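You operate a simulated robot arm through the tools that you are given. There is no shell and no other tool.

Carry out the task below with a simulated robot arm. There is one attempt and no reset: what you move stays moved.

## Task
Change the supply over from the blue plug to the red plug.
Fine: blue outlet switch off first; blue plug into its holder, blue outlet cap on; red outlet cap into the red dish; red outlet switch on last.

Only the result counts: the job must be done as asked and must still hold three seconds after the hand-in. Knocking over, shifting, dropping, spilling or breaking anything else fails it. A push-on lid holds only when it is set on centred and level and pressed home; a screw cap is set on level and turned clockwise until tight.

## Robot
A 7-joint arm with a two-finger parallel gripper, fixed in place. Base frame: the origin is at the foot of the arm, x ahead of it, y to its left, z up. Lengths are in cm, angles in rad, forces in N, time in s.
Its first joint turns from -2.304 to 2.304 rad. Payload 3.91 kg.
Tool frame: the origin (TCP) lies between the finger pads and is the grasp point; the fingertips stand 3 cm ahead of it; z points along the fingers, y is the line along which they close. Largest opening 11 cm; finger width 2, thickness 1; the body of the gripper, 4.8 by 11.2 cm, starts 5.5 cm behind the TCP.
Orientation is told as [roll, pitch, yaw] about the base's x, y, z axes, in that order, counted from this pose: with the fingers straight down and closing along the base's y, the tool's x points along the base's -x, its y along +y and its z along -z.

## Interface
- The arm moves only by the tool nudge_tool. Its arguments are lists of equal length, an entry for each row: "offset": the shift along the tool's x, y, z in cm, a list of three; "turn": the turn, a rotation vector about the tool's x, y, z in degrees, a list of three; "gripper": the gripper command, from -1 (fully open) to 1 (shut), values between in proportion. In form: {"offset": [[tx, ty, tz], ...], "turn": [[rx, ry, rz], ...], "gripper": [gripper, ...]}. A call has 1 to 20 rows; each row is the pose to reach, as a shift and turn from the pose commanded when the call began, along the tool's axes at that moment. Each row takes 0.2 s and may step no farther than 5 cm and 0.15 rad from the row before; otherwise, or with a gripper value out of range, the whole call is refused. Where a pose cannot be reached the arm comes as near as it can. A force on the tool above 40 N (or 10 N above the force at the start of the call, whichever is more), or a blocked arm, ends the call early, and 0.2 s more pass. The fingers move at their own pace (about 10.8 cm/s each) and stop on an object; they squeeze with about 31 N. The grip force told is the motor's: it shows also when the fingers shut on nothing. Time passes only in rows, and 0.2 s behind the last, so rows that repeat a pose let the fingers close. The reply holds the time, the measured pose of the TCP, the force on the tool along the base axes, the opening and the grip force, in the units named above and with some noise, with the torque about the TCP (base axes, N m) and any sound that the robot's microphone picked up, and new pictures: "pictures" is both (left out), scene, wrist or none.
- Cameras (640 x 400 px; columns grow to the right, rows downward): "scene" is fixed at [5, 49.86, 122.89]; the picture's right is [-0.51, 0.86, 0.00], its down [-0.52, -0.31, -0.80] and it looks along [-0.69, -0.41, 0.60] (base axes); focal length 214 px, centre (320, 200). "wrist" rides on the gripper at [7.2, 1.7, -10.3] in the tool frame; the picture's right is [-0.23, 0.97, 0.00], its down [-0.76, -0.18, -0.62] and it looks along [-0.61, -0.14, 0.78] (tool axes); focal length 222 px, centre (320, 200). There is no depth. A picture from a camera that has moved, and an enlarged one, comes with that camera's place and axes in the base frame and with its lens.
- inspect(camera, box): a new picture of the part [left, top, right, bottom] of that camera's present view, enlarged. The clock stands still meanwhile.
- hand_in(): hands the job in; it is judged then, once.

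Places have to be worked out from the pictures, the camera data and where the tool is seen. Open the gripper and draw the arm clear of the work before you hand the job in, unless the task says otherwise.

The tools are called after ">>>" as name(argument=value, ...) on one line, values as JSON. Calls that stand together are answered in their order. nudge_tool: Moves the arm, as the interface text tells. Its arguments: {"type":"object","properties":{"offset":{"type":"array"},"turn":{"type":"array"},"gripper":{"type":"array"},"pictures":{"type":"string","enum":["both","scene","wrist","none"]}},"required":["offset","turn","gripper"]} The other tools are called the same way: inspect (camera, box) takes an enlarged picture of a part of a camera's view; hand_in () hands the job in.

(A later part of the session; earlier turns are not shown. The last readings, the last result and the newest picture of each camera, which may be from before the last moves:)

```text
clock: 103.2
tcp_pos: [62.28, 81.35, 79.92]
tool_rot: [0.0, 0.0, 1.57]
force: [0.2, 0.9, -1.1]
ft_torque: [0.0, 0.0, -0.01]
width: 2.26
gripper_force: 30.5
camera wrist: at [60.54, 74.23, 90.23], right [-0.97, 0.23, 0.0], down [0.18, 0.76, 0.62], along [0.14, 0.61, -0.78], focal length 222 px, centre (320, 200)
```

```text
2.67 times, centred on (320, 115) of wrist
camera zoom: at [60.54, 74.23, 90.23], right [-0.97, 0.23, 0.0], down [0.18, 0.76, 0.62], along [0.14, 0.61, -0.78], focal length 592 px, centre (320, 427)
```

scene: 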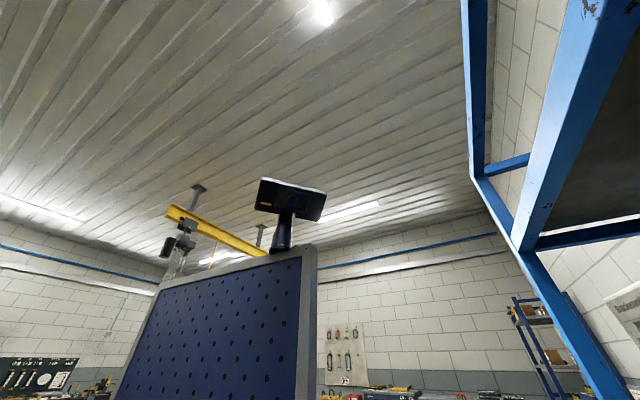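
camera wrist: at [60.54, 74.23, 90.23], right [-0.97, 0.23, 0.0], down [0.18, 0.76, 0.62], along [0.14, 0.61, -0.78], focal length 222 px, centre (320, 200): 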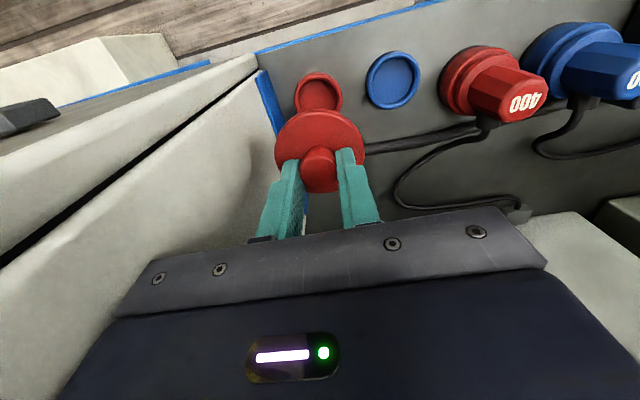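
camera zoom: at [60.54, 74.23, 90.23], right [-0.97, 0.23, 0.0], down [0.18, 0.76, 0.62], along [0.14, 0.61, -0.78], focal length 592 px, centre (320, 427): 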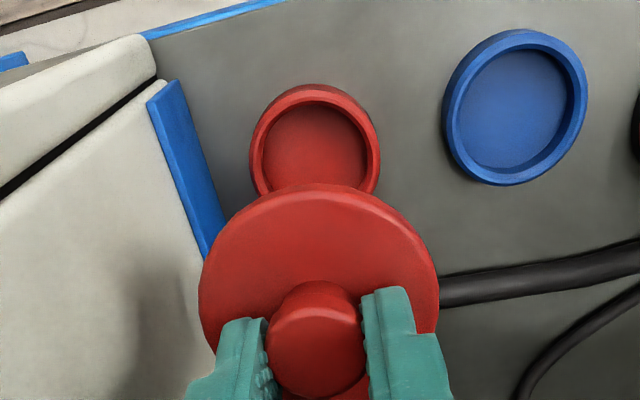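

The reach is fine. The dish is about 0.18 cm to +x, and the cap needs about +0.2 in y. I correct and descend further.

>>> nudge_tool(offset=[[-0.1, -0.1, 1.5], [-0.22, -0.18, 3], [-0.22, -0.18, 4.5], [-0.22, -0.18, 6], [-0.22, -0.18, 6]], turn=[[0, 0, 0], [0, 0, 0], [0, 0, 0], [0, 0, 0], [0, 0, 0]], gripper=[1, 1, 1, 1, 1], pictures="wrist")

>>> inspect(camera="wrist", box=[220, 40, 420, 190])

```text
clock: 104.4
tcp_pos: [62.37, 81.72, 73.77]
tool_rot: [0.0, 0.001, 1.571]
force: [-8.4, 1.0, -4.0]
ft_torque: [0.1, -0.75, -0.24]
width: 2.25
gripper_force: 31.1
camera wrist: at [60.7, 74.47, 84.12], right [-0.97, 0.23, 0.0], down [0.18, 0.76, 0.62], along [0.14, 0.61, -0.78], focal length 222 px, centre (320, 200)
```

wrist: 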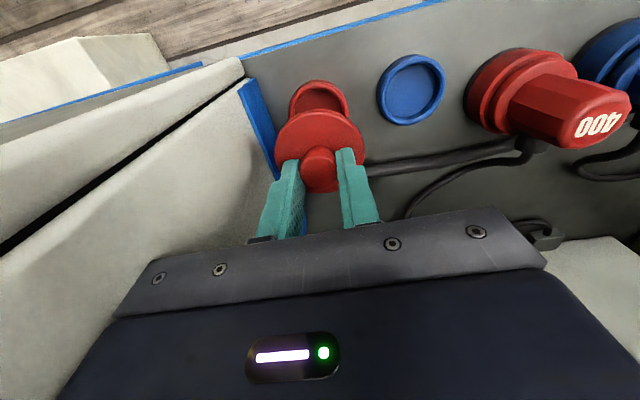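

```text
2.67 times, centred on (320, 115) of wrist
camera zoom: at [60.7, 74.47, 84.12], right [-0.97, 0.23, 0.0], down [0.18, 0.76, 0.62], along [0.14, 0.61, -0.78], focal length 592 px, centre (320, 427)
```

zoom: 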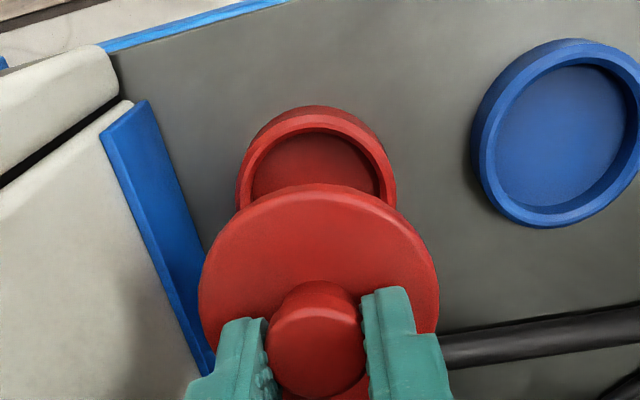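

Fx=-8 N with a torque pointing 12 cm above the TCP: the hand is touching the cabinet side. I back off, then turn the tool 90° back so its narrow side faces the cabinet.

>>> nudge_tool(offset=[[0, 1, -1.5], [0, 2.5, -3.5], [0, 4, -6], [0, 4, -6], [0, 4, -6], [0, 4, -6], [0, 4, -6], [0, 4, -6], [0, 4, -6], [0, 4, -6], [0, 4, -6], [0, 4, -6], [0, 4, -6], [0, 4, -6]], turn=[[0, 0, 0], [0, 0, 0], [0, 0, 0], [0, 0, 8.2], [0, 0, 16.4], [0, 0, 24.6], [0, 0, 32.8], [0, 0, 41], [0, 0, 49.2], [0, 0, 57.4], [0, 0, 65.6], [0, 0, 73.8], [0, 0, 82], [0, 0, 90]], gripper=[1, 1, 1, 1, 1, 1, 1, 1, 1, 1, 1, 1, 1, 1], pictures="wrist")

>>> inspect(camera="wrist", box=[220, 40, 420, 190])

```text
clock: 107.4
tcp_pos: [58.4, 81.68, 80.01]
tool_rot: [0.0, 0.002, -0.002]
force: [0.0, -0.6, -0.1]
ft_torque: [0.02, -0.02, -0.03]
width: 2.25
gripper_force: 30.3
camera wrist: at [51.17, 83.41, 90.22], right [0.23, 0.97, 0.0], down [0.76, -0.18, 0.62], along [0.61, -0.14, -0.78], focal length 222 px, centre (320, 200)
```

wrist: 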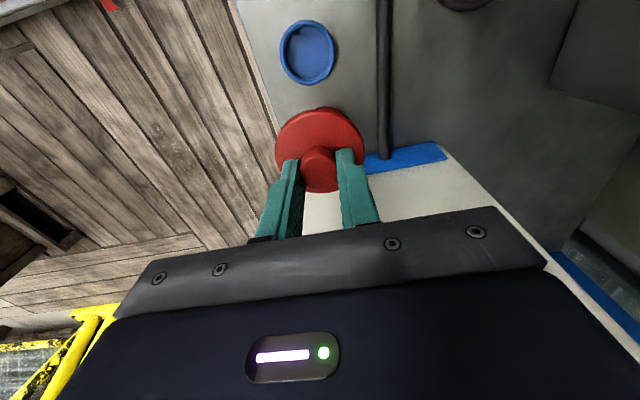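

```text
2.67 times, centred on (320, 115) of wrist
camera zoom: at [51.17, 83.41, 90.22], right [0.23, 0.97, 0.0], down [0.76, -0.18, 0.62], along [0.61, -0.14, -0.78], focal length 592 px, centre (320, 427)
```

zoom: 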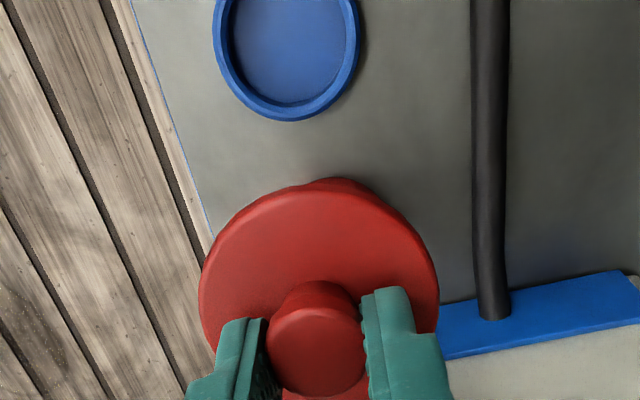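

Turned. Now I advance to above the dish with the narrow side toward the cabinet and check.

>>> nudge_tool(offset=[[-1.5, -0.1, 0], [-3, -0.2, 0], [-4.4, -0.23, 0], [-4.4, -0.23, 0]], turn=[[0, 0, 0], [0, 0, 0], [0, 0, 0], [0, 0, 0]], gripper=[1, 1, 1, 1], pictures="wrist")

>>> inspect(camera="wrist", box=[220, 40, 420, 190])

```text
clock: 108.4
tcp_pos: [62.86, 81.45, 79.93]
tool_rot: [0.002, -0.001, 0.001]
force: [-0.1, -0.1, -0.7]
ft_torque: [0.02, 0.01, -0.01]
width: 2.23
gripper_force: 31.7
camera wrist: at [55.57, 83.17, 90.26], right [0.23, 0.97, 0.0], down [0.76, -0.18, 0.62], along [0.61, -0.14, -0.78], focal length 222 px, centre (320, 200)
```

wrist: 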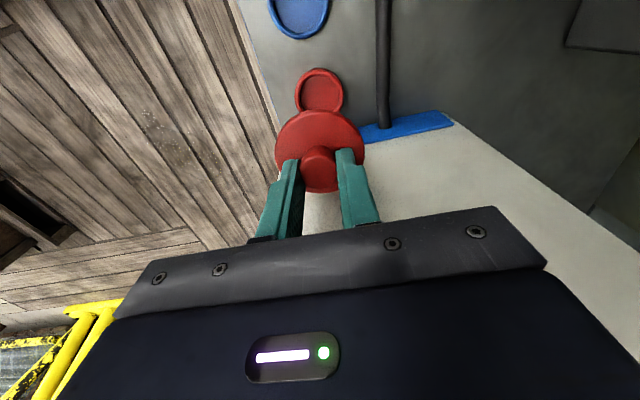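

```text
2.67 times, centred on (320, 115) of wrist
camera zoom: at [55.57, 83.17, 90.26], right [0.23, 0.97, 0.0], down [0.76, -0.18, 0.62], along [0.61, -0.14, -0.78], focal length 592 px, centre (320, 427)
```

zoom: 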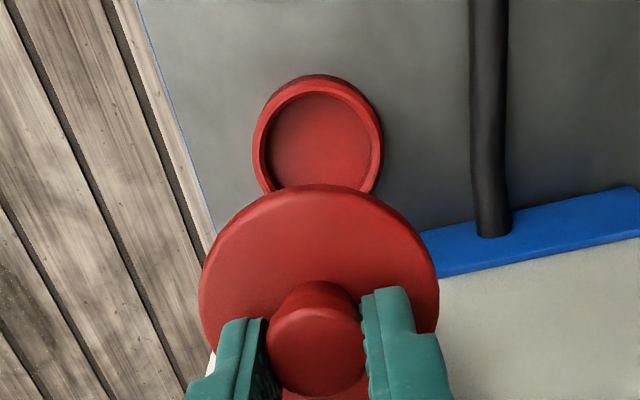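

Good reach and alignment: the dish appears at the expected offset, needing only a small -0.08 in y. I descend further.

>>> nudge_tool(offset=[[0, -0.08, 1.5], [0, -0.08, 3], [0, -0.08, 4.5], [0, -0.08, 6], [0, -0.08, 6.8]], turn=[[0, 0, 0], [0, 0, 0], [0, 0, 0], [0, 0, 0], [0, 0, 0]], gripper=[1, 1, 1, 1, 1], pictures="wrist")

>>> inspect(camera="wrist", box=[220, 40, 420, 190])

```text
clock: 109.6
tcp_pos: [62.88, 81.49, 73.12]
tool_rot: [0.001, 0.001, -0.001]
force: [-0.4, -0.8, -1.4]
ft_torque: [-0.02, 0.0, 0.01]
width: 2.25
gripper_force: 30.8
camera wrist: at [55.58, 83.13, 83.41], right [0.23, 0.97, 0.0], down [0.76, -0.18, 0.62], along [0.61, -0.14, -0.78], focal length 222 px, centre (320, 200)
```

wrist: 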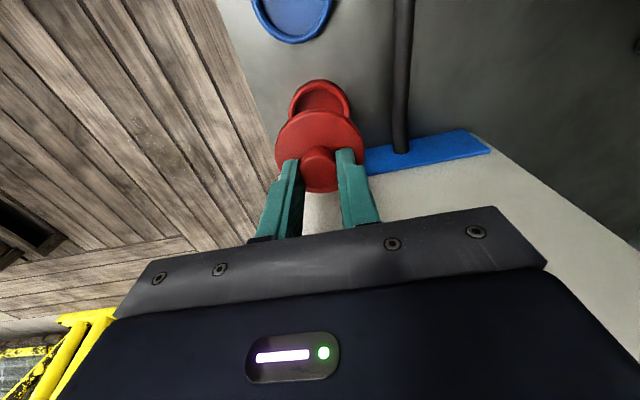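

```text
2.67 times, centred on (320, 115) of wrist
camera zoom: at [55.58, 83.13, 83.41], right [0.23, 0.97, 0.0], down [0.76, -0.18, 0.62], along [0.61, -0.14, -0.78], focal length 592 px, centre (320, 427)
```

zoom: 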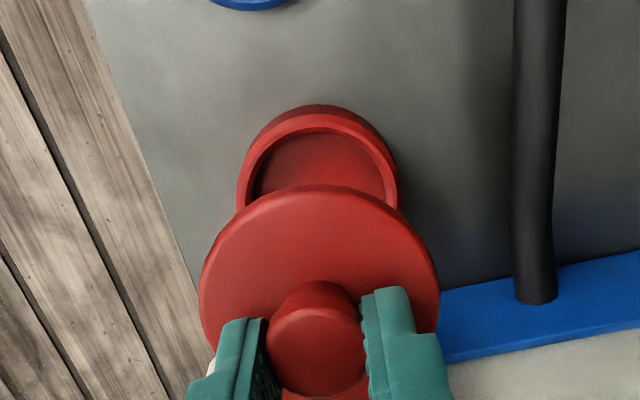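

Concentric with the dish. I continue down, slowing near the expected seat at TCP z≈67.6.

>>> nudge_tool(offset=[[0.05, 0, 1], [0.05, 0, 2], [0.05, 0, 3], [0.05, 0, 3.5], [0.05, 0, 4], [0.05, 0, 4.3]], turn=[[0, 0, 0], [0, 0, 0], [0, 0, 0], [0, 0, 0], [0, 0, 0], [0, 0, 0]], gripper=[1, 1, 1, 1, 1, 1], pictures="wrist")

>>> inspect(camera="wrist", box=[250, 70, 410, 170])

```text
clock: 111.0
tcp_pos: [62.84, 81.43, 68.78]
tool_rot: [0.001, -0.002, -0.001]
force: [0.6, 0.1, 0.7]
ft_torque: [0.01, -0.01, 0.02]
width: 2.24
gripper_force: 30.9
camera wrist: at [55.54, 83.07, 79.12], right [0.23, 0.97, 0.0], down [0.76, -0.18, 0.62], along [0.61, -0.14, -0.78], focal length 222 px, centre (320, 200)
```

wrist: 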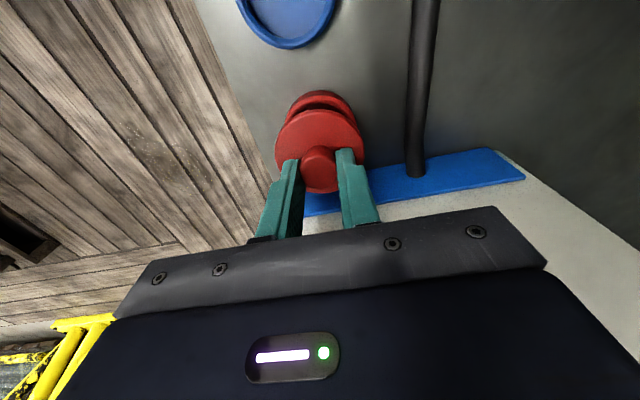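

```text
4.00 times, centred on (330, 120) of wrist
camera zoom: at [55.54, 83.07, 79.12], right [0.23, 0.97, 0.0], down [0.76, -0.18, 0.62], along [0.61, -0.14, -0.78], focal length 888 px, centre (280, 520)
```

zoom: 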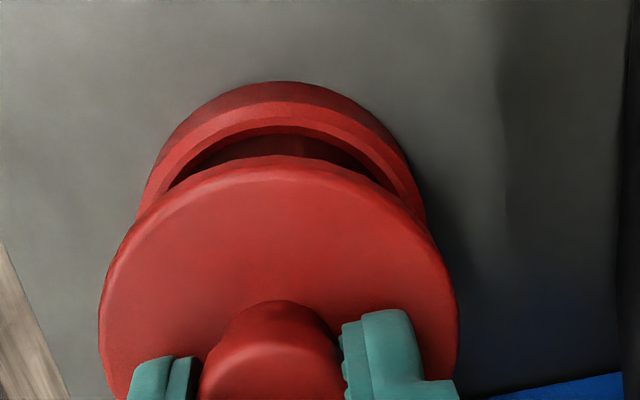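

Still centred; I nudge -0.08 in x and lower gently to contact.

>>> nudge_tool(offset=[[0.08, 0, 0.2], [0.08, 0, 0.4], [0.08, 0, 0.6], [0.08, 0, 0.8], [0.08, 0, 1.0], [0.08, 0, 1.2]], turn=[[0, 0, 0], [0, 0, 0], [0, 0, 0], [0, 0, 0], [0, 0, 0], [0, 0, 0]], gripper=[1, 1, 1, 1, 1, 1], pictures="none")

```text
clock: 112.4
tcp_pos: [62.55, 81.4, 67.7]
tool_rot: [0.001, 0.002, -0.001]
force: [-1.0, 0.0, 6.8]
ft_torque: [-0.1, 0.1, -0.03]
width: 2.25
gripper_force: 30.8
```

Light contact (7 N) at z=67.7, matching the depth expected for resting in the dish. I look before releasing.

>>> inspect(camera="wrist", box=[250, 70, 410, 170])

>>> nudge_tool(offset=[[0, 0, 0.1], [0, 0, 0.2]], turn=[[0, 0, 0], [0, 0, 0]], gripper=[1, 1], pictures="none")

```text
4.00 times, centred on (330, 120) of wrist
camera zoom: at [55.41, 83.12, 78.0], right [0.23, 0.97, 0.0], down [0.76, -0.18, 0.62], along [0.61, -0.14, -0.78], focal length 888 px, centre (280, 520)
```

zoom: 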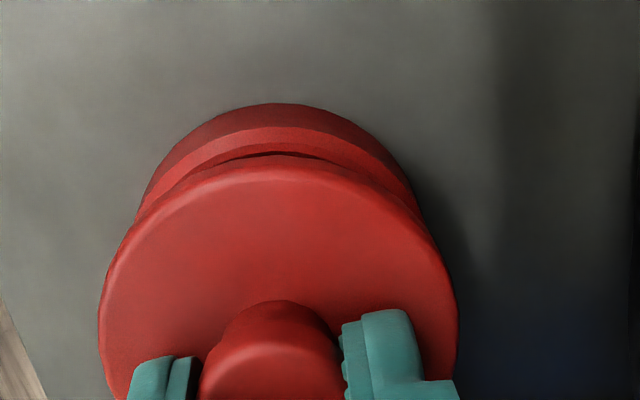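

```text
clock: 113.0
tcp_pos: [62.68, 81.59, 67.61]
tool_rot: [0.003, -0.001, -0.001]
force: [-2.2, 4.4, 19.8]
ft_torque: [0.09, 0.19, -0.01]
width: 2.25
gripper_force: 31.2
```

Firm seating at z≈67.6. I ease off, open, and rise to check the cap in the dish.

>>> nudge_tool(offset=[[0, 0, -0.15], [0, 0, -0.15], [0, 0, -0.15], [0, 0, -1.5], [0, 0, -4], [0, 0, -8], [0, 0, -12]], turn=[[0, 0, 0], [0, 0, 0], [0, 0, 0], [0, 0, 0], [0, 0, 0], [0, 0, 0], [0, 0, 0]], gripper=[1, 0.2, 0, 0, 0, 0, 0], pictures="wrist")

>>> inspect(camera="wrist", box=[220, 30, 420, 180])

```text
clock: 114.6
tcp_pos: [62.71, 81.53, 79.34]
tool_rot: [0.001, -0.001, 0.001]
force: [-0.4, -0.5, -1.2]
ft_torque: [0.02, 0.02, -0.01]
width: 5.51
gripper_force: 0.1
camera wrist: at [55.47, 83.14, 89.7], right [0.23, 0.97, 0.0], down [0.76, -0.18, 0.62], along [0.61, -0.14, -0.78], focal length 222 px, centre (320, 200)
```

wrist: 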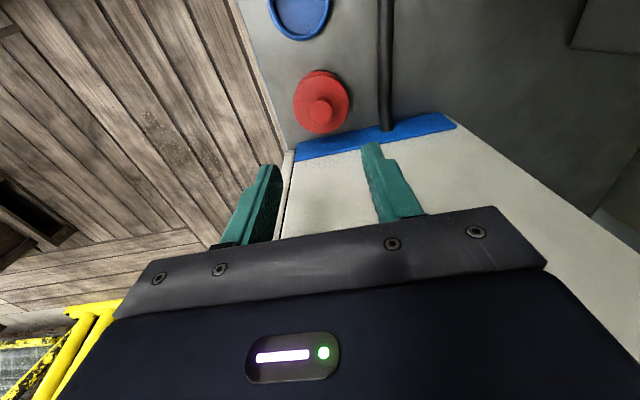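

```text
2.67 times, centred on (320, 105) of wrist
camera zoom: at [55.47, 83.14, 89.7], right [0.23, 0.97, 0.0], down [0.76, -0.18, 0.62], along [0.61, -0.14, -0.78], focal length 592 px, centre (320, 453)
```

zoom: 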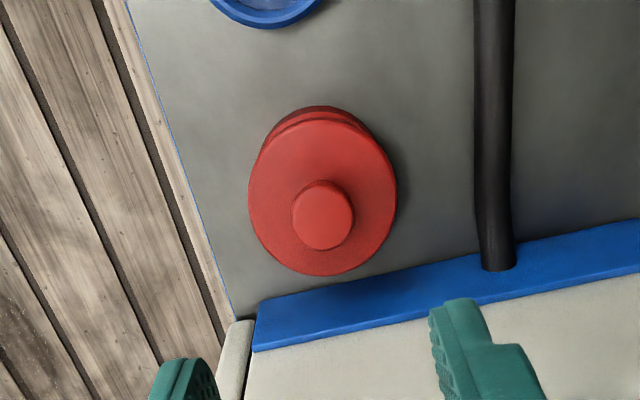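

The red cap rests level in the red dish. Next is the red plug: I move toward it and turn the tool back -90° so the fingers close along x, clear of the cable.

>>> nudge_tool(offset=[[3.5, 0.3, -1], [6.5, 0.6, -1], [8, 0.9, -1], [9.2, 1.2, -1], [10.4, 1.4, -1], [11.6, 1.6, -1], [12.8, 1.8, -1], [13.9, 2, -1], [15, 2.1, -1], [16, 2.2, -1], [17, 2.3, -1], [17.6, 2.3, -1], [18.1, 2.3, -1]], turn=[[0, 0, 0], [0, 0, 0], [0, 0, -8.2], [0, 0, -16.4], [0, 0, -24.6], [0, 0, -32.8], [0, 0, -41], [0, 0, -49.2], [0, 0, -57.4], [0, 0, -65.6], [0, 0, -73.8], [0, 0, -82], [0, 0, -90]], gripper=[0, 0, 0, 0, 0, 0, 0, 0, -0.1, -0.1, -0.1, -0.1, -0.1], pictures="wrist")

>>> inspect(camera="wrist", box=[220, 40, 420, 190])

```text
clock: 117.4
tcp_pos: [44.6, 83.57, 80.43]
tool_rot: [-0.001, 0.0, 1.573]
force: [0.2, -0.3, -0.1]
ft_torque: [0.01, -0.05, 0.01]
width: 6.04
gripper_force: 0.0
camera wrist: at [42.92, 76.43, 90.72], right [-0.97, 0.22, 0.0], down [0.18, 0.76, 0.62], along [0.14, 0.61, -0.78], focal length 222 px, centre (320, 200)
```

wrist: 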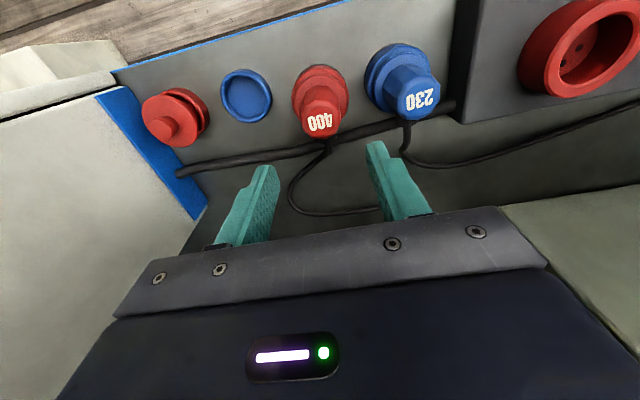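

```text
2.67 times, centred on (320, 115) of wrist
camera zoom: at [42.92, 76.43, 90.72], right [-0.97, 0.22, 0.0], down [0.18, 0.76, 0.62], along [0.14, 0.61, -0.78], focal length 592 px, centre (320, 427)
```

zoom: 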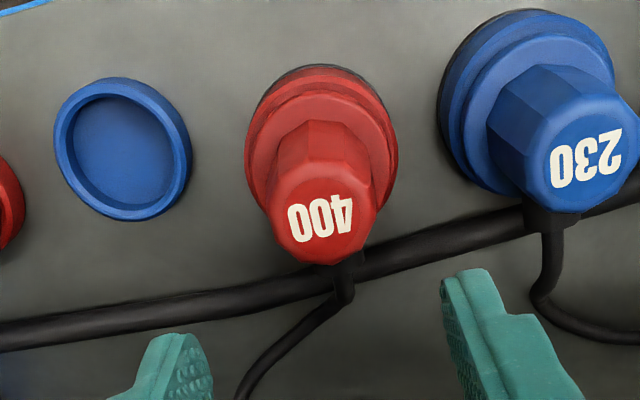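

The red plug is right on the tool axis. I descend partway around its grip and check.

>>> nudge_tool(offset=[[0.1, 0, 2.5], [0.1, 0, 5], [0.1, 0, 7.5], [0.1, 0, 10], [0.1, 0, 11]], turn=[[0, 0, 0], [0, 0, 0], [0, 0, 0], [0, 0, 0], [0, 0, 0]], gripper=[-0.1, -0.1, -0.1, -0.1, -0.1], pictures="wrist")

>>> inspect(camera="wrist", box=[220, 60, 420, 210])

```text
clock: 118.6
tcp_pos: [44.51, 83.55, 69.47]
tool_rot: [-0.001, -0.001, 1.571]
force: [0.2, -0.6, 0.2]
ft_torque: [0.01, -0.01, 0.01]
width: 6.05
gripper_force: 0.1
camera wrist: at [42.88, 76.34, 79.77], right [-0.97, 0.23, 0.0], down [0.18, 0.76, 0.62], along [0.14, 0.61, -0.78], focal length 222 px, centre (320, 200)
```

wrist: 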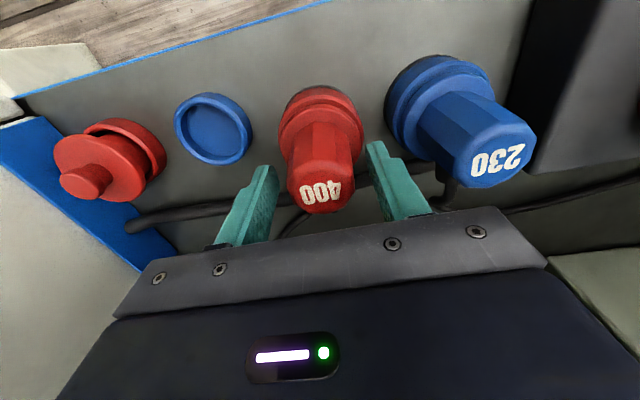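

```text
2.67 times, centred on (320, 135) of wrist
camera zoom: at [42.88, 76.34, 79.77], right [-0.97, 0.23, 0.0], down [0.18, 0.76, 0.62], along [0.14, 0.61, -0.78], focal length 592 px, centre (320, 373)
```

zoom: 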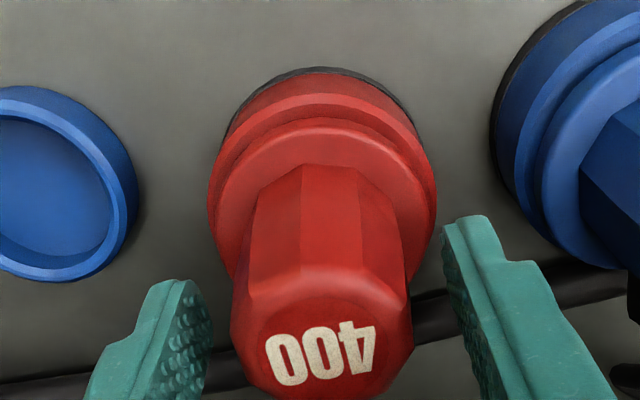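

Centred. I lower 0.8 cm and close on the red plug's grip.

>>> nudge_tool(offset=[[0, 0, 0.4], [0, 0, 0.8], [0, 0, 0.8], [0, 0, 0.8], [0, 0, 0.8]], turn=[[0, 0, 0], [0, 0, 0], [0, 0, 0], [0, 0, 0], [0, 0, 0]], gripper=[-0.1, -0.1, 1, 1, 1], pictures="wrist")

>>> inspect(camera="wrist", box=[220, 60, 420, 210])

```text
clock: 119.8
tcp_pos: [44.64, 83.57, 68.61]
tool_rot: [-0.002, 0.002, 1.572]
force: [0.9, 0.0, 0.0]
ft_torque: [-0.01, 0.03, 0.01]
width: 4.09
gripper_force: 30.9
camera wrist: at [42.88, 76.33, 78.94], right [-0.97, 0.23, 0.0], down [0.18, 0.76, 0.62], along [0.14, 0.61, -0.78], focal length 222 px, centre (320, 200)
```

wrist: 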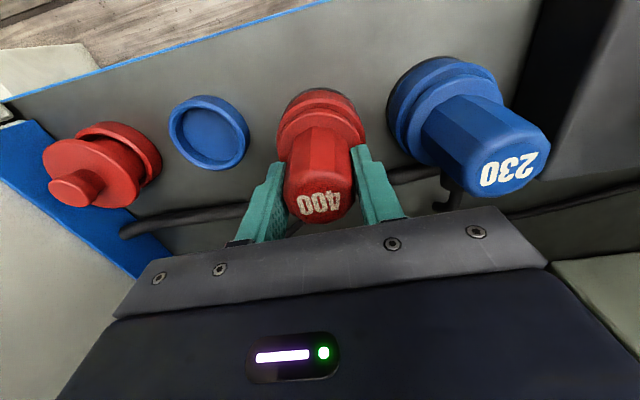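

```text
2.67 times, centred on (320, 135) of wrist
camera zoom: at [42.88, 76.33, 78.94], right [-0.97, 0.23, 0.0], down [0.18, 0.76, 0.62], along [0.14, 0.61, -0.78], focal length 592 px, centre (320, 373)
```

zoom: 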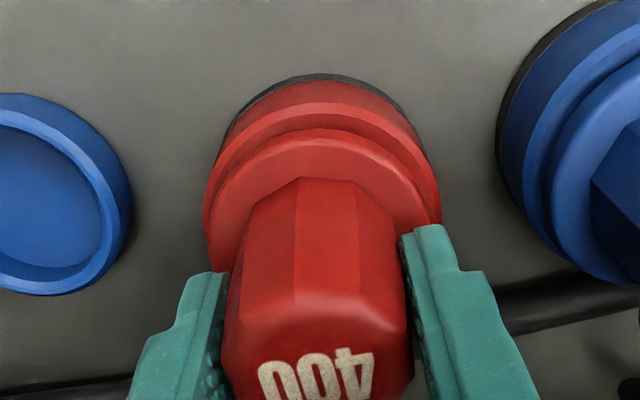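

Gripped at 4.09 cm with no side force. I lift slowly out of the holder.

>>> nudge_tool(offset=[[0, 0, -0.05], [0, 0, -0.12], [0, 0, -0.2], [0, 0, -0.3], [0, 0, -0.4], [0, 0, -0.5], [0, 0, -0.6], [0, 0, -0.7], [0, 0, -0.8], [0, 0, -0.9], [0, 0, -1.0], [0, 0, -1.1], [0, 0, -1.2]], turn=[[0, 0, 0], [0, 0, 0], [0, 0, 0], [0, 0, 0], [0, 0, 0], [0, 0, 0], [0, 0, 0], [0, 0, 0], [0, 0, 0], [0, 0, 0], [0, 0, 0], [0, 0, 0], [0, 0, 0]], gripper=[1, 1, 1, 1, 1, 1, 1, 1, 1, 1, 1, 1, 1], pictures="wrist")

>>> inspect(camera="wrist", box=[220, 60, 420, 210])

```text
clock: 122.6
tcp_pos: [44.62, 83.62, 69.68]
tool_rot: [0.0, -0.001, 1.572]
force: [0.0, 0.0, -2.4]
ft_torque: [0.0, 0.0, 0.0]
width: 4.09
gripper_force: 31.4
camera wrist: at [42.88, 76.35, 80.1], right [-0.97, 0.23, 0.0], down [0.18, 0.76, 0.62], along [0.14, 0.61, -0.78], focal length 222 px, centre (320, 200)
```

wrist: 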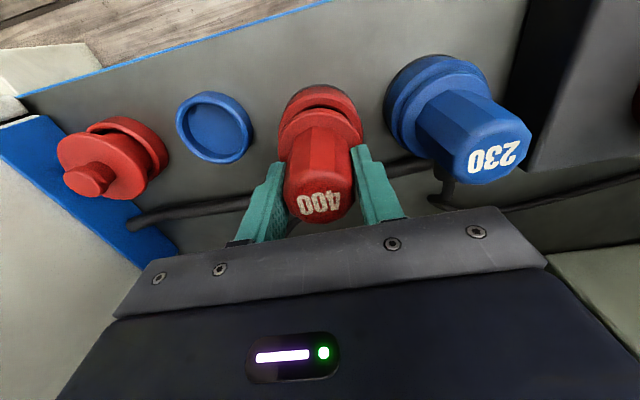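

```text
2.67 times, centred on (320, 135) of wrist
camera zoom: at [42.88, 76.35, 80.1], right [-0.97, 0.23, 0.0], down [0.18, 0.76, 0.62], along [0.14, 0.61, -0.78], focal length 592 px, centre (320, 373)
```

zoom: 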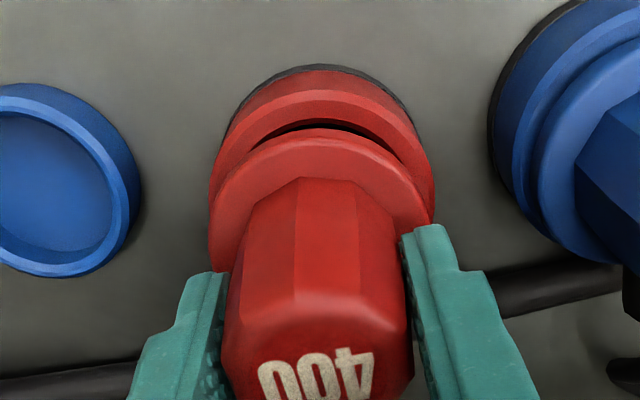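

The red plug is coming out. I lift it clear and carry it to above the red outlet at about (21.05, 83.65).

>>> nudge_tool(offset=[[0, 0, -0.2], [0, 0, -0.4], [0, 0, -0.7], [0, 0, -1], [0, 0, -1.5], [0, 0, -2.2], [0, 0, -3.2], [0, 0, -4.7], [0, 0, -6.7], [0, 0, -9.2], [0, 0, -12], [0, 0, -15], [0, 3.5, -15], [0, 7.5, -15], [0, 11.5, -15], [0, 15.5, -15], [0, 19.5, -15], [0, 22.5, -15], [0, 23.55, -15]], turn=[[0, 0, 0], [0, 0, 0], [0, 0, 0], [0, 0, 0], [0, 0, 0], [0, 0, 0], [0, 0, 0], [0, 0, 0], [0, 0, 0], [0, 0, 0], [0, 0, 0], [0, 0, 0], [0, 0, 0], [0, 0, 0], [0, 0, 0], [0, 0, 0], [0, 0, 0], [0, 0, 0], [0, 0, 0]], gripper=[1, 1, 1, 1, 1, 1, 1, 1, 1, 1, 1, 1, 1, 1, 1, 1, 1, 1, 1], pictures="wrist")

>>> inspect(camera="wrist", box=[220, 40, 420, 190])

```text
clock: 126.6
tcp_pos: [21.13, 83.68, 84.78]
tool_rot: [-0.001, 0.001, 1.571]
force: [0.6, -0.4, -1.7]
ft_torque: [0.0, 0.02, 0.0]
width: 4.09
gripper_force: 31.3
camera wrist: at [19.32, 76.39, 95.08], right [-0.97, 0.23, 0.0], down [0.18, 0.76, 0.62], along [0.14, 0.61, -0.78], focal length 222 px, centre (320, 200)
```

wrist: 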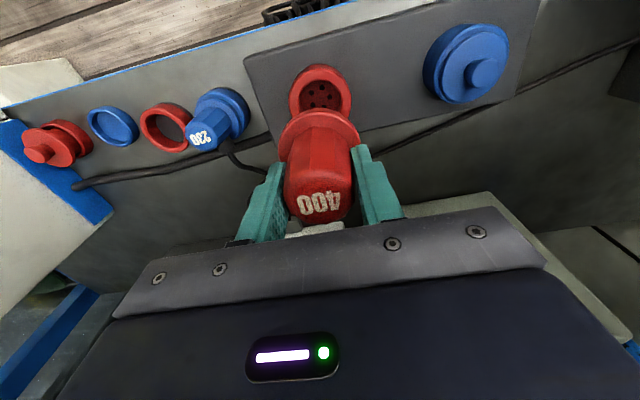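

```text
2.67 times, centred on (320, 115) of wrist
camera zoom: at [19.32, 76.39, 95.08], right [-0.97, 0.23, 0.0], down [0.18, 0.76, 0.62], along [0.14, 0.61, -0.78], focal length 592 px, centre (320, 427)
```

zoom: 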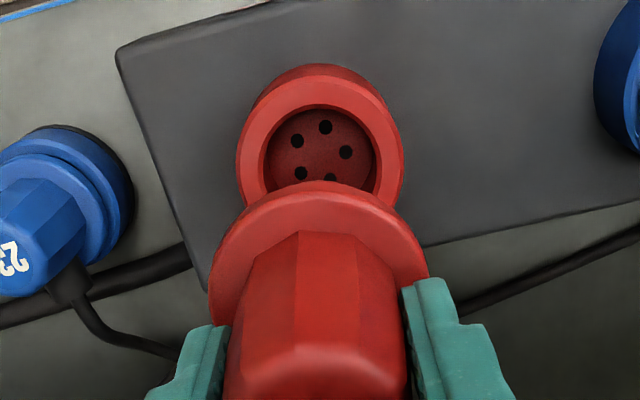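

The 5-hole red socket is below the plug, with x centred at column 320. I descend to the height of my blue-outlet reference view and compare the offsets.

>>> nudge_tool(offset=[[-0.05, 0, 2], [-0.05, 0, 4], [-0.05, 0, 6], [-0.05, 0, 8], [-0.05, 0, 8]], turn=[[0, 0, 0], [0, 0, 0], [0, 0, 0], [0, 0, 0], [0, 0, 0]], gripper=[1, 1, 1, 1, 1], pictures="wrist")

>>> inspect(camera="wrist", box=[220, 60, 420, 210])

```text
clock: 127.8
tcp_pos: [20.99, 83.69, 76.72]
tool_rot: [0.001, -0.003, 1.571]
force: [-0.1, 0.0, -2.3]
ft_torque: [0.01, 0.01, 0.0]
width: 4.1
gripper_force: 30.8
camera wrist: at [19.32, 76.35, 87.05], right [-0.97, 0.23, 0.0], down [0.18, 0.76, 0.62], along [0.14, 0.61, -0.78], focal length 222 px, centre (320, 200)
```

wrist: 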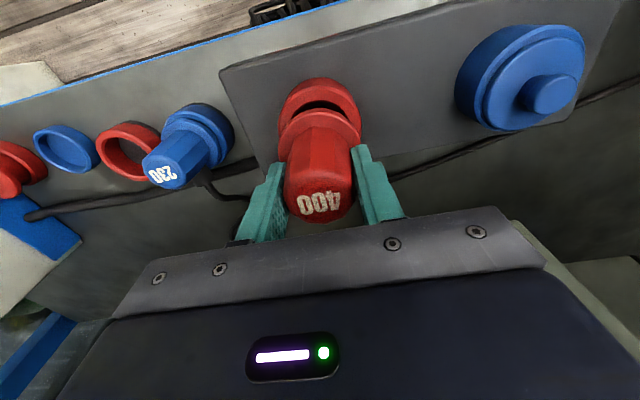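

```text
2.67 times, centred on (320, 135) of wrist
camera zoom: at [19.32, 76.35, 87.05], right [-0.97, 0.23, 0.0], down [0.18, 0.76, 0.62], along [0.14, 0.61, -0.78], focal length 592 px, centre (320, 373)
```

zoom: 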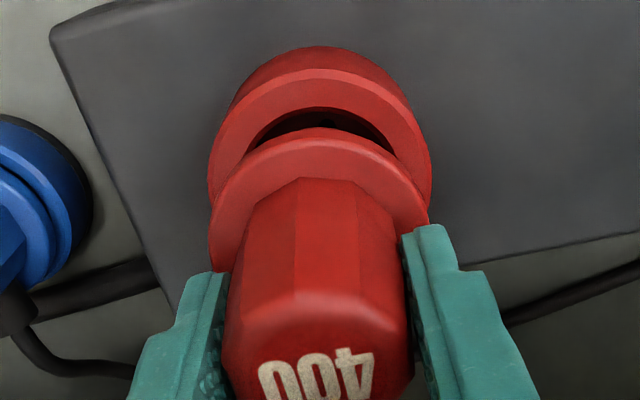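

The collar edges match the blue reference within 2–3 px. I apply +0.08 in y and lower slowly into the outlet.

>>> nudge_tool(offset=[[-0.08, 0, 0.2], [-0.08, 0, 0.4], [-0.08, 0, 0.6], [-0.08, 0, 0.8], [-0.08, 0, 1.0], [-0.08, 0, 1.2], [-0.08, 0, 1.4], [-0.08, 0, 1.6], [-0.08, 0, 1.8], [-0.08, 0, 2.0]], turn=[[0, 0, 0], [0, 0, 0], [0, 0, 0], [0, 0, 0], [0, 0, 0], [0, 0, 0], [0, 0, 0], [0, 0, 0], [0, 0, 0], [0, 0, 0]], gripper=[1, 1, 1, 1, 1, 1, 1, 1, 1, 1], pictures="none")

```text
clock: 130.0
tcp_pos: [20.98, 83.74, 74.77]
tool_rot: [0.001, 0.0, 1.57]
force: [0.2, 0.2, -1.6]
ft_torque: [0.02, 0.0, 0.0]
width: 4.06
gripper_force: 30.9
```

No contact down to z=74.8. I continue in smaller steps toward the seat near 73.0.

>>> nudge_tool(offset=[[0, 0, 0.1], [0, 0, 0.2], [0, 0, 0.3], [0, 0, 0.4], [0, 0, 0.5], [0, 0, 0.6], [0, 0, 0.7], [0, 0, 0.8], [0, 0, 0.9], [0, 0, 1.0], [0, 0, 1.1], [0, 0, 1.2]], turn=[[0, 0, 0], [0, 0, 0], [0, 0, 0], [0, 0, 0], [0, 0, 0], [0, 0, 0], [0, 0, 0], [0, 0, 0], [0, 0, 0], [0, 0, 0], [0, 0, 0], [0, 0, 0]], gripper=[1, 1, 1, 1, 1, 1, 1, 1, 1, 1, 1, 1], pictures="wrist")

>>> inspect(camera="wrist", box=[220, 60, 420, 210])

```text
clock: 132.6
tcp_pos: [21.0, 83.63, 73.65]
tool_rot: [0.001, -0.003, 1.571]
force: [-0.7, -2.5, 4.5]
ft_torque: [-0.21, -0.09, 0.01]
width: 4.1
gripper_force: 31.2
camera wrist: at [19.34, 76.49, 83.96], right [-0.97, 0.23, 0.0], down [0.18, 0.76, 0.62], along [0.14, 0.61, -0.78], focal length 222 px, centre (320, 200)
```

wrist: 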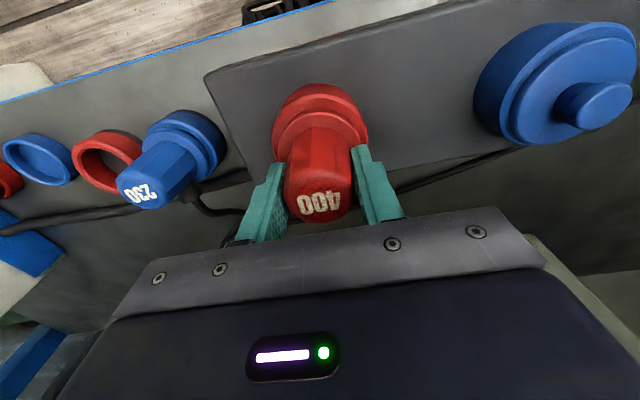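

```text
2.67 times, centred on (320, 135) of wrist
camera zoom: at [19.34, 76.49, 83.96], right [-0.97, 0.23, 0.0], down [0.18, 0.76, 0.62], along [0.14, 0.61, -0.78], focal length 592 px, centre (320, 373)
```

zoom: 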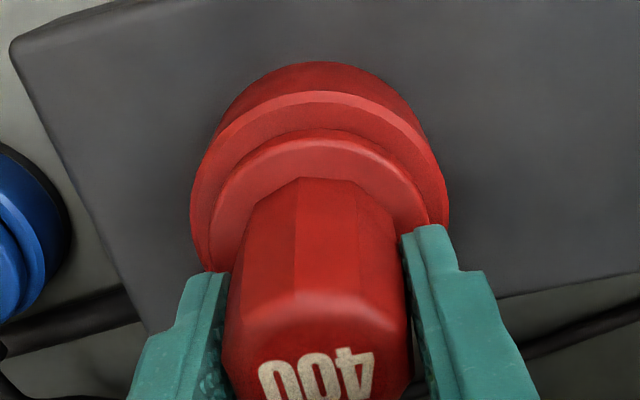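

First light contact (4.5 N) at z=73.65, about 0.5 cm above the seat. I press on gently in fine steps.

>>> nudge_tool(offset=[[0, 0, 0.08], [0, 0, 0.16], [0, 0, 0.24], [0, 0, 0.32]], turn=[[0, 0, 0], [0, 0, 0], [0, 0, 0], [0, 0, 0]], gripper=[1, 1, 1, 1], pictures="none")

```text
clock: 133.6
tcp_pos: [21.04, 83.91, 73.38]
tool_rot: [0.0, -0.006, 1.571]
force: [-0.1, -0.2, 31.8]
ft_torque: [0.08, 0.05, 0.0]
width: 4.14
gripper_force: 30.9
```

32 N at z=73.4 with no torque. I look closely at the flange and collar for any remaining gap.

>>> inspect(camera="wrist", box=[250, 70, 410, 170])

>>> inspect(camera="wrist", box=[220, 60, 420, 210])

```text
4.00 times, centred on (330, 120) of wrist
camera zoom: at [19.33, 76.53, 83.74], right [-0.97, 0.23, 0.0], down [0.18, 0.76, 0.63], along [0.14, 0.61, -0.78], focal length 888 px, centre (280, 520)
```

zoom: 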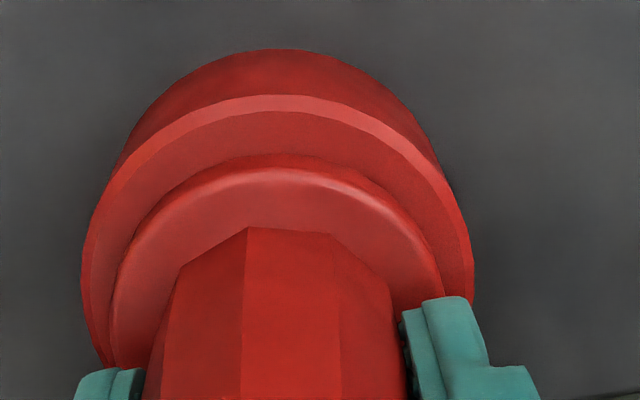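

```text
2.67 times, centred on (320, 135) of wrist
camera zoom: at [19.33, 76.53, 83.74], right [-0.97, 0.23, 0.0], down [0.18, 0.76, 0.63], along [0.14, 0.61, -0.78], focal length 592 px, centre (320, 373)
```

zoom: 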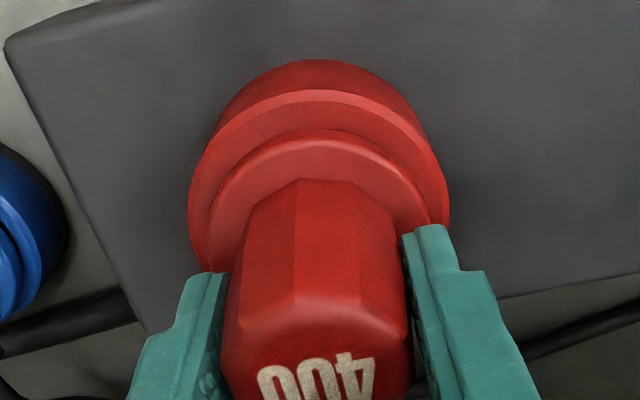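

It looks nearly flush. I press further, so the fingertips bear on the flange if the grip slides, to make sure it is fully home.

>>> nudge_tool(offset=[[0, 0, 0.08], [0, 0, 0.16], [0, 0, 0.24], [0, 0, 0.32], [0, 0, 0.4], [0, 0, 0.5]], turn=[[0, 0, 0], [0, 0, 0], [0, 0, 0], [0, 0, 0], [0, 0, 0], [0, 0, 0]], gripper=[1, 1, 1, 1, 1, 1], pictures="wrist")

>>> inspect(camera="wrist", box=[250, 70, 410, 170])

```text
clock: 135.0
tcp_pos: [21.12, 83.78, 72.79]
tool_rot: [0.0, -0.003, 1.572]
force: [0.9, 2.8, 31.1]
ft_torque: [0.11, -0.08, -0.02]
width: 4.16
gripper_force: 31.0
camera wrist: at [19.32, 76.42, 83.16], right [-0.97, 0.23, 0.0], down [0.18, 0.76, 0.62], along [0.14, 0.61, -0.78], focal length 222 px, centre (320, 200)
```

wrist: 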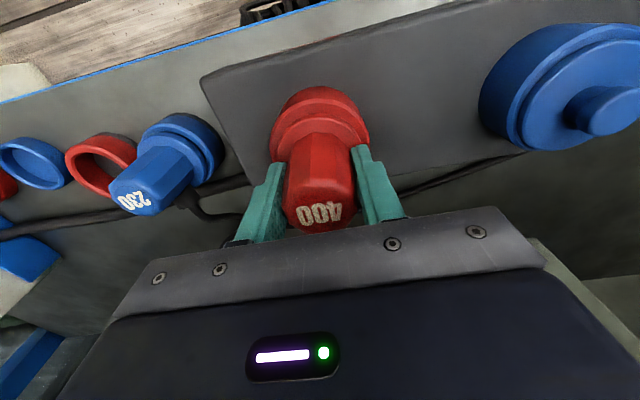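

```text
4.00 times, centred on (330, 120) of wrist
camera zoom: at [19.32, 76.42, 83.16], right [-0.97, 0.23, 0.0], down [0.18, 0.76, 0.62], along [0.14, 0.61, -0.78], focal length 888 px, centre (280, 520)
```

zoom: 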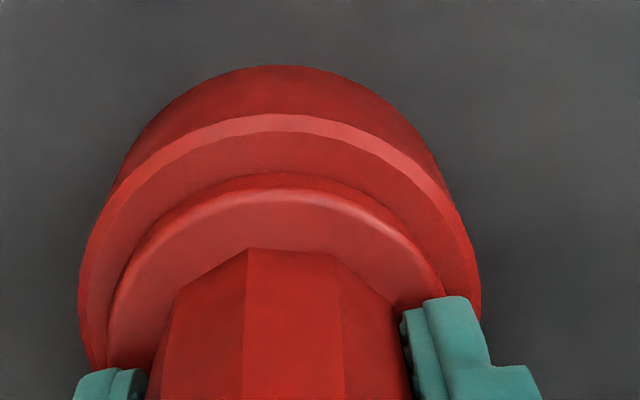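

The plug stays at a hard stop while the grip slides, and its flange-to-collar spacing matches the seated blue reference once the smaller flange is allowed for. One more push until the tips bear on the flange.

>>> nudge_tool(offset=[[0, 0, 0.1], [0, 0, 0.2], [0, 0, 0.3], [0, 0, 0.4], [0, 0, 0.5], [0, 0, 0.6], [0, 0, 0.7]], turn=[[0, 0, 0], [0, 0, 0], [0, 0, 0], [0, 0, 0], [0, 0, 0], [0, 0, 0], [0, 0, 0]], gripper=[1, 1, 1, 1, 1, 1, 1], pictures="none")

```text
clock: 135.9
tcp_pos: [21.14, 83.81, 72.59]
tool_rot: [0.002, -0.002, 1.571]
force: [-0.2, 0.7, 7.6]
ft_torque: [-0.13, 0.1, -0.01]
width: 4.2
gripper_force: 30.9
stopped in row 4: the force on the tool passed its limit at 43 N (the readings are from after the stop); the commanded pose is now the measured one
```

The tips reached the flange top at z≈69.6, consistent with the plug fully home on the collar at about 69. I release and rise for a look.

>>> nudge_tool(offset=[[0, 0, -0.05], [0, 0, -0.05], [0, 0, -0.05], [0, 0, -2], [0, 0, -5], [0, 0, -8], [0, 0, -11]], turn=[[0, 0, 0], [0, 0, 0], [0, 0, 0], [0, 0, 0], [0, 0, 0], [0, 0, 0], [0, 0, 0]], gripper=[0, -0.3, -0.3, -0.3, -0.3, -0.3, -0.3], pictures="wrist")

>>> inspect(camera="wrist", box=[200, 30, 440, 180])

>>> inspect(camera="wrist", box=[0, 60, 240, 210])

```text
clock: 137.5
tcp_pos: [20.96, 83.87, 83.59]
tool_rot: [0.001, 0.001, 1.572]
force: [0.1, 0.4, 0.4]
ft_torque: [0.01, 0.02, 0.01]
width: 7.13
gripper_force: 0.1
camera wrist: at [19.24, 76.49, 93.86], right [-0.97, 0.23, 0.0], down [0.18, 0.76, 0.62], along [0.14, 0.61, -0.78], focal length 222 px, centre (320, 200)
```

wrist: 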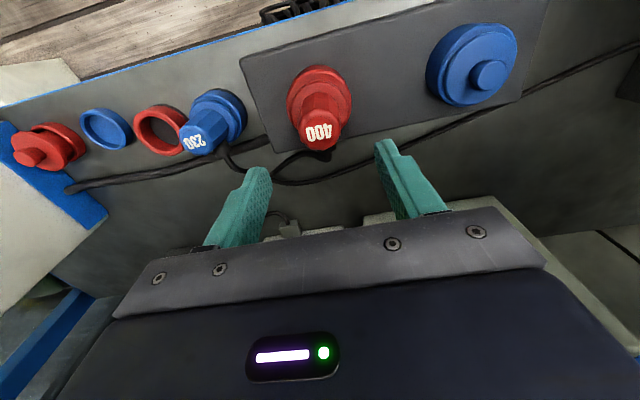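

```text
2.67 times, centred on (320, 105) of wrist
camera zoom: at [19.24, 76.49, 93.86], right [-0.97, 0.23, 0.0], down [0.18, 0.76, 0.62], along [0.14, 0.61, -0.78], focal length 592 px, centre (320, 453)
```

zoom: 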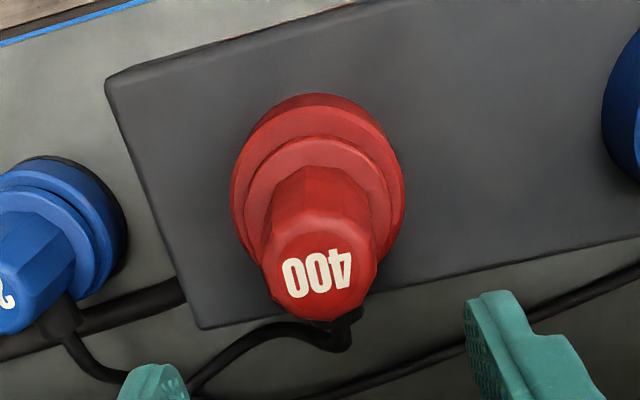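

```text
2.67 times, centred on (120, 135) of wrist
camera zoom: at [19.24, 76.49, 93.86], right [-0.97, 0.23, 0.0], down [0.18, 0.76, 0.62], along [0.14, 0.61, -0.78], focal length 592 px, centre (853, 373)
```

zoom: 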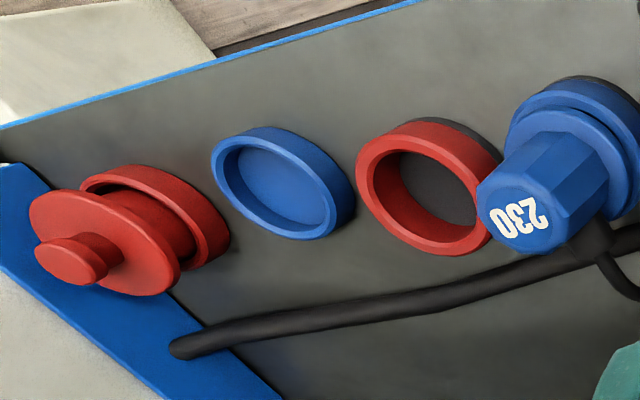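

Everything looks in place. I zoom on the blue plug's seat in its holder to be sure.

>>> inspect(camera="wrist", box=[170, 75, 260, 160])

>>> inspect(camera="wrist", box=[410, 10, 530, 115])

```text
4.71 times, centred on (215, 118) of wrist
camera zoom: at [19.24, 76.49, 93.86], right [-0.97, 0.23, 0.0], down [0.18, 0.76, 0.62], along [0.14, 0.61, -0.78], focal length 1045 px, centre (814, 588)
```

zoom: 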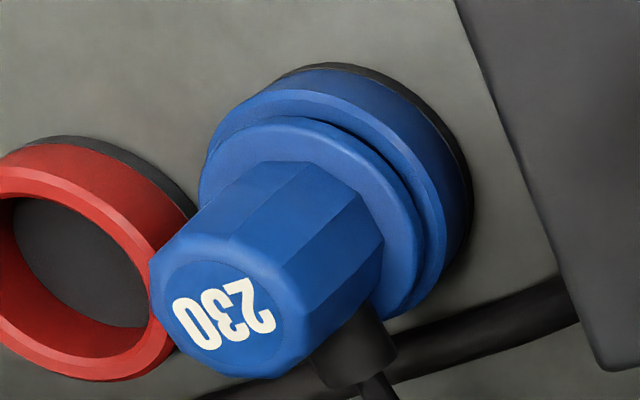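

```text
3.81 times, centred on (470, 62) of wrist
camera zoom: at [19.24, 76.49, 93.86], right [-0.97, 0.23, 0.0], down [0.18, 0.76, 0.62], along [0.14, 0.61, -0.78], focal length 846 px, centre (-251, 724)
```

zoom: 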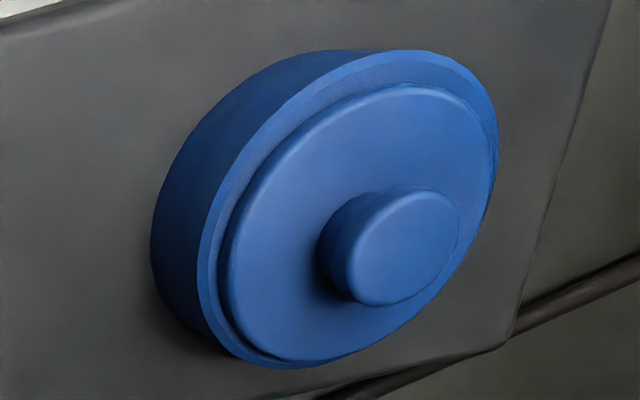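

All parts are placed. The last step is the red switch. I retreat up and back from the board first.

>>> nudge_tool(offset=[[2, 0, -3.5], [6, 0, -6], [10, -2, -8], [13.5, -5, -9], [16.5, -8.5, -9.4], [19, -12.3, -9.4], [21.3, -16, -9.4], [23, -20, -9.4], [23.5, -24, -9.4], [24, -28, -9.4]], turn=[[0, 0, 0], [0, 0, 0], [0, 0, 0], [0, 0, 0], [0, 0, 0], [0, 0, 0], [0, 0, 0], [0, 0, 0], [0, 0, 0], [0, 0, 0]], gripper=[-0.3, -0.3, -0.3, -0.3, -0.3, -0.3, -0.3, -0.3, -0.3, -0.3], pictures="none")

>>> nudge_tool(offset=[[0, -0.7, 0], [0, -1.4, 0], [0, -2.1, 0], [0, -2.8, 0], [0, -3.5, 0], [0, -4.2, 0], [0, -4.9, 0], [0, -5.6, 0], [0, -6.3, 0], [0, -7, 0], [0, -7.7, 0]], turn=[[0, -8.2, 0], [0, -16.4, 0], [0, -24.6, 0], [0, -32.8, 0], [0, -41, 0], [0, -49.2, 0], [0, -57.4, 0], [0, -65.6, 0], [0, -73.8, 0], [0, -82, 0], [0, -90, 0]], gripper=[-0.3, -0.3, -0.3, -0.3, -0.3, -0.3, -0.3, -0.3, -0.3, -0.3, -0.3], pictures="wrist")

```text
clock: 139.7
tcp_pos: [49.16, 59.81, 92.89]
tool_rot: [0.0, 0.0, 1.571]
force: [-0.8, 0.4, 0.4]
ft_torque: [-0.02, -0.06, 0.01]
width: 7.14
gripper_force: 0.0
```

```text
clock: 142.1
tcp_pos: [56.73, 59.77, 92.96]
tool_rot: [-2.94, -1.567, -1.772]
force: [-0.6, 0.0, -0.2]
ft_torque: [-0.03, 0.0, -0.02]
width: 7.14
gripper_force: 0.0
camera wrist: at [55.03, 49.41, 85.68], right [-0.97, 0.0, 0.23], down [0.18, -0.63, 0.76], along [0.14, 0.78, 0.61], focal length 222 px, centre (320, 200)
```

wrist: 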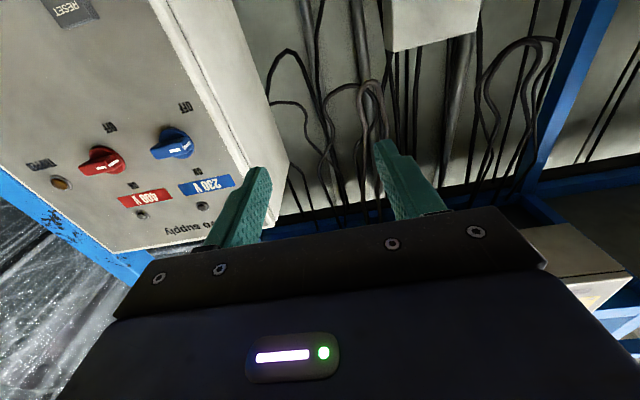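

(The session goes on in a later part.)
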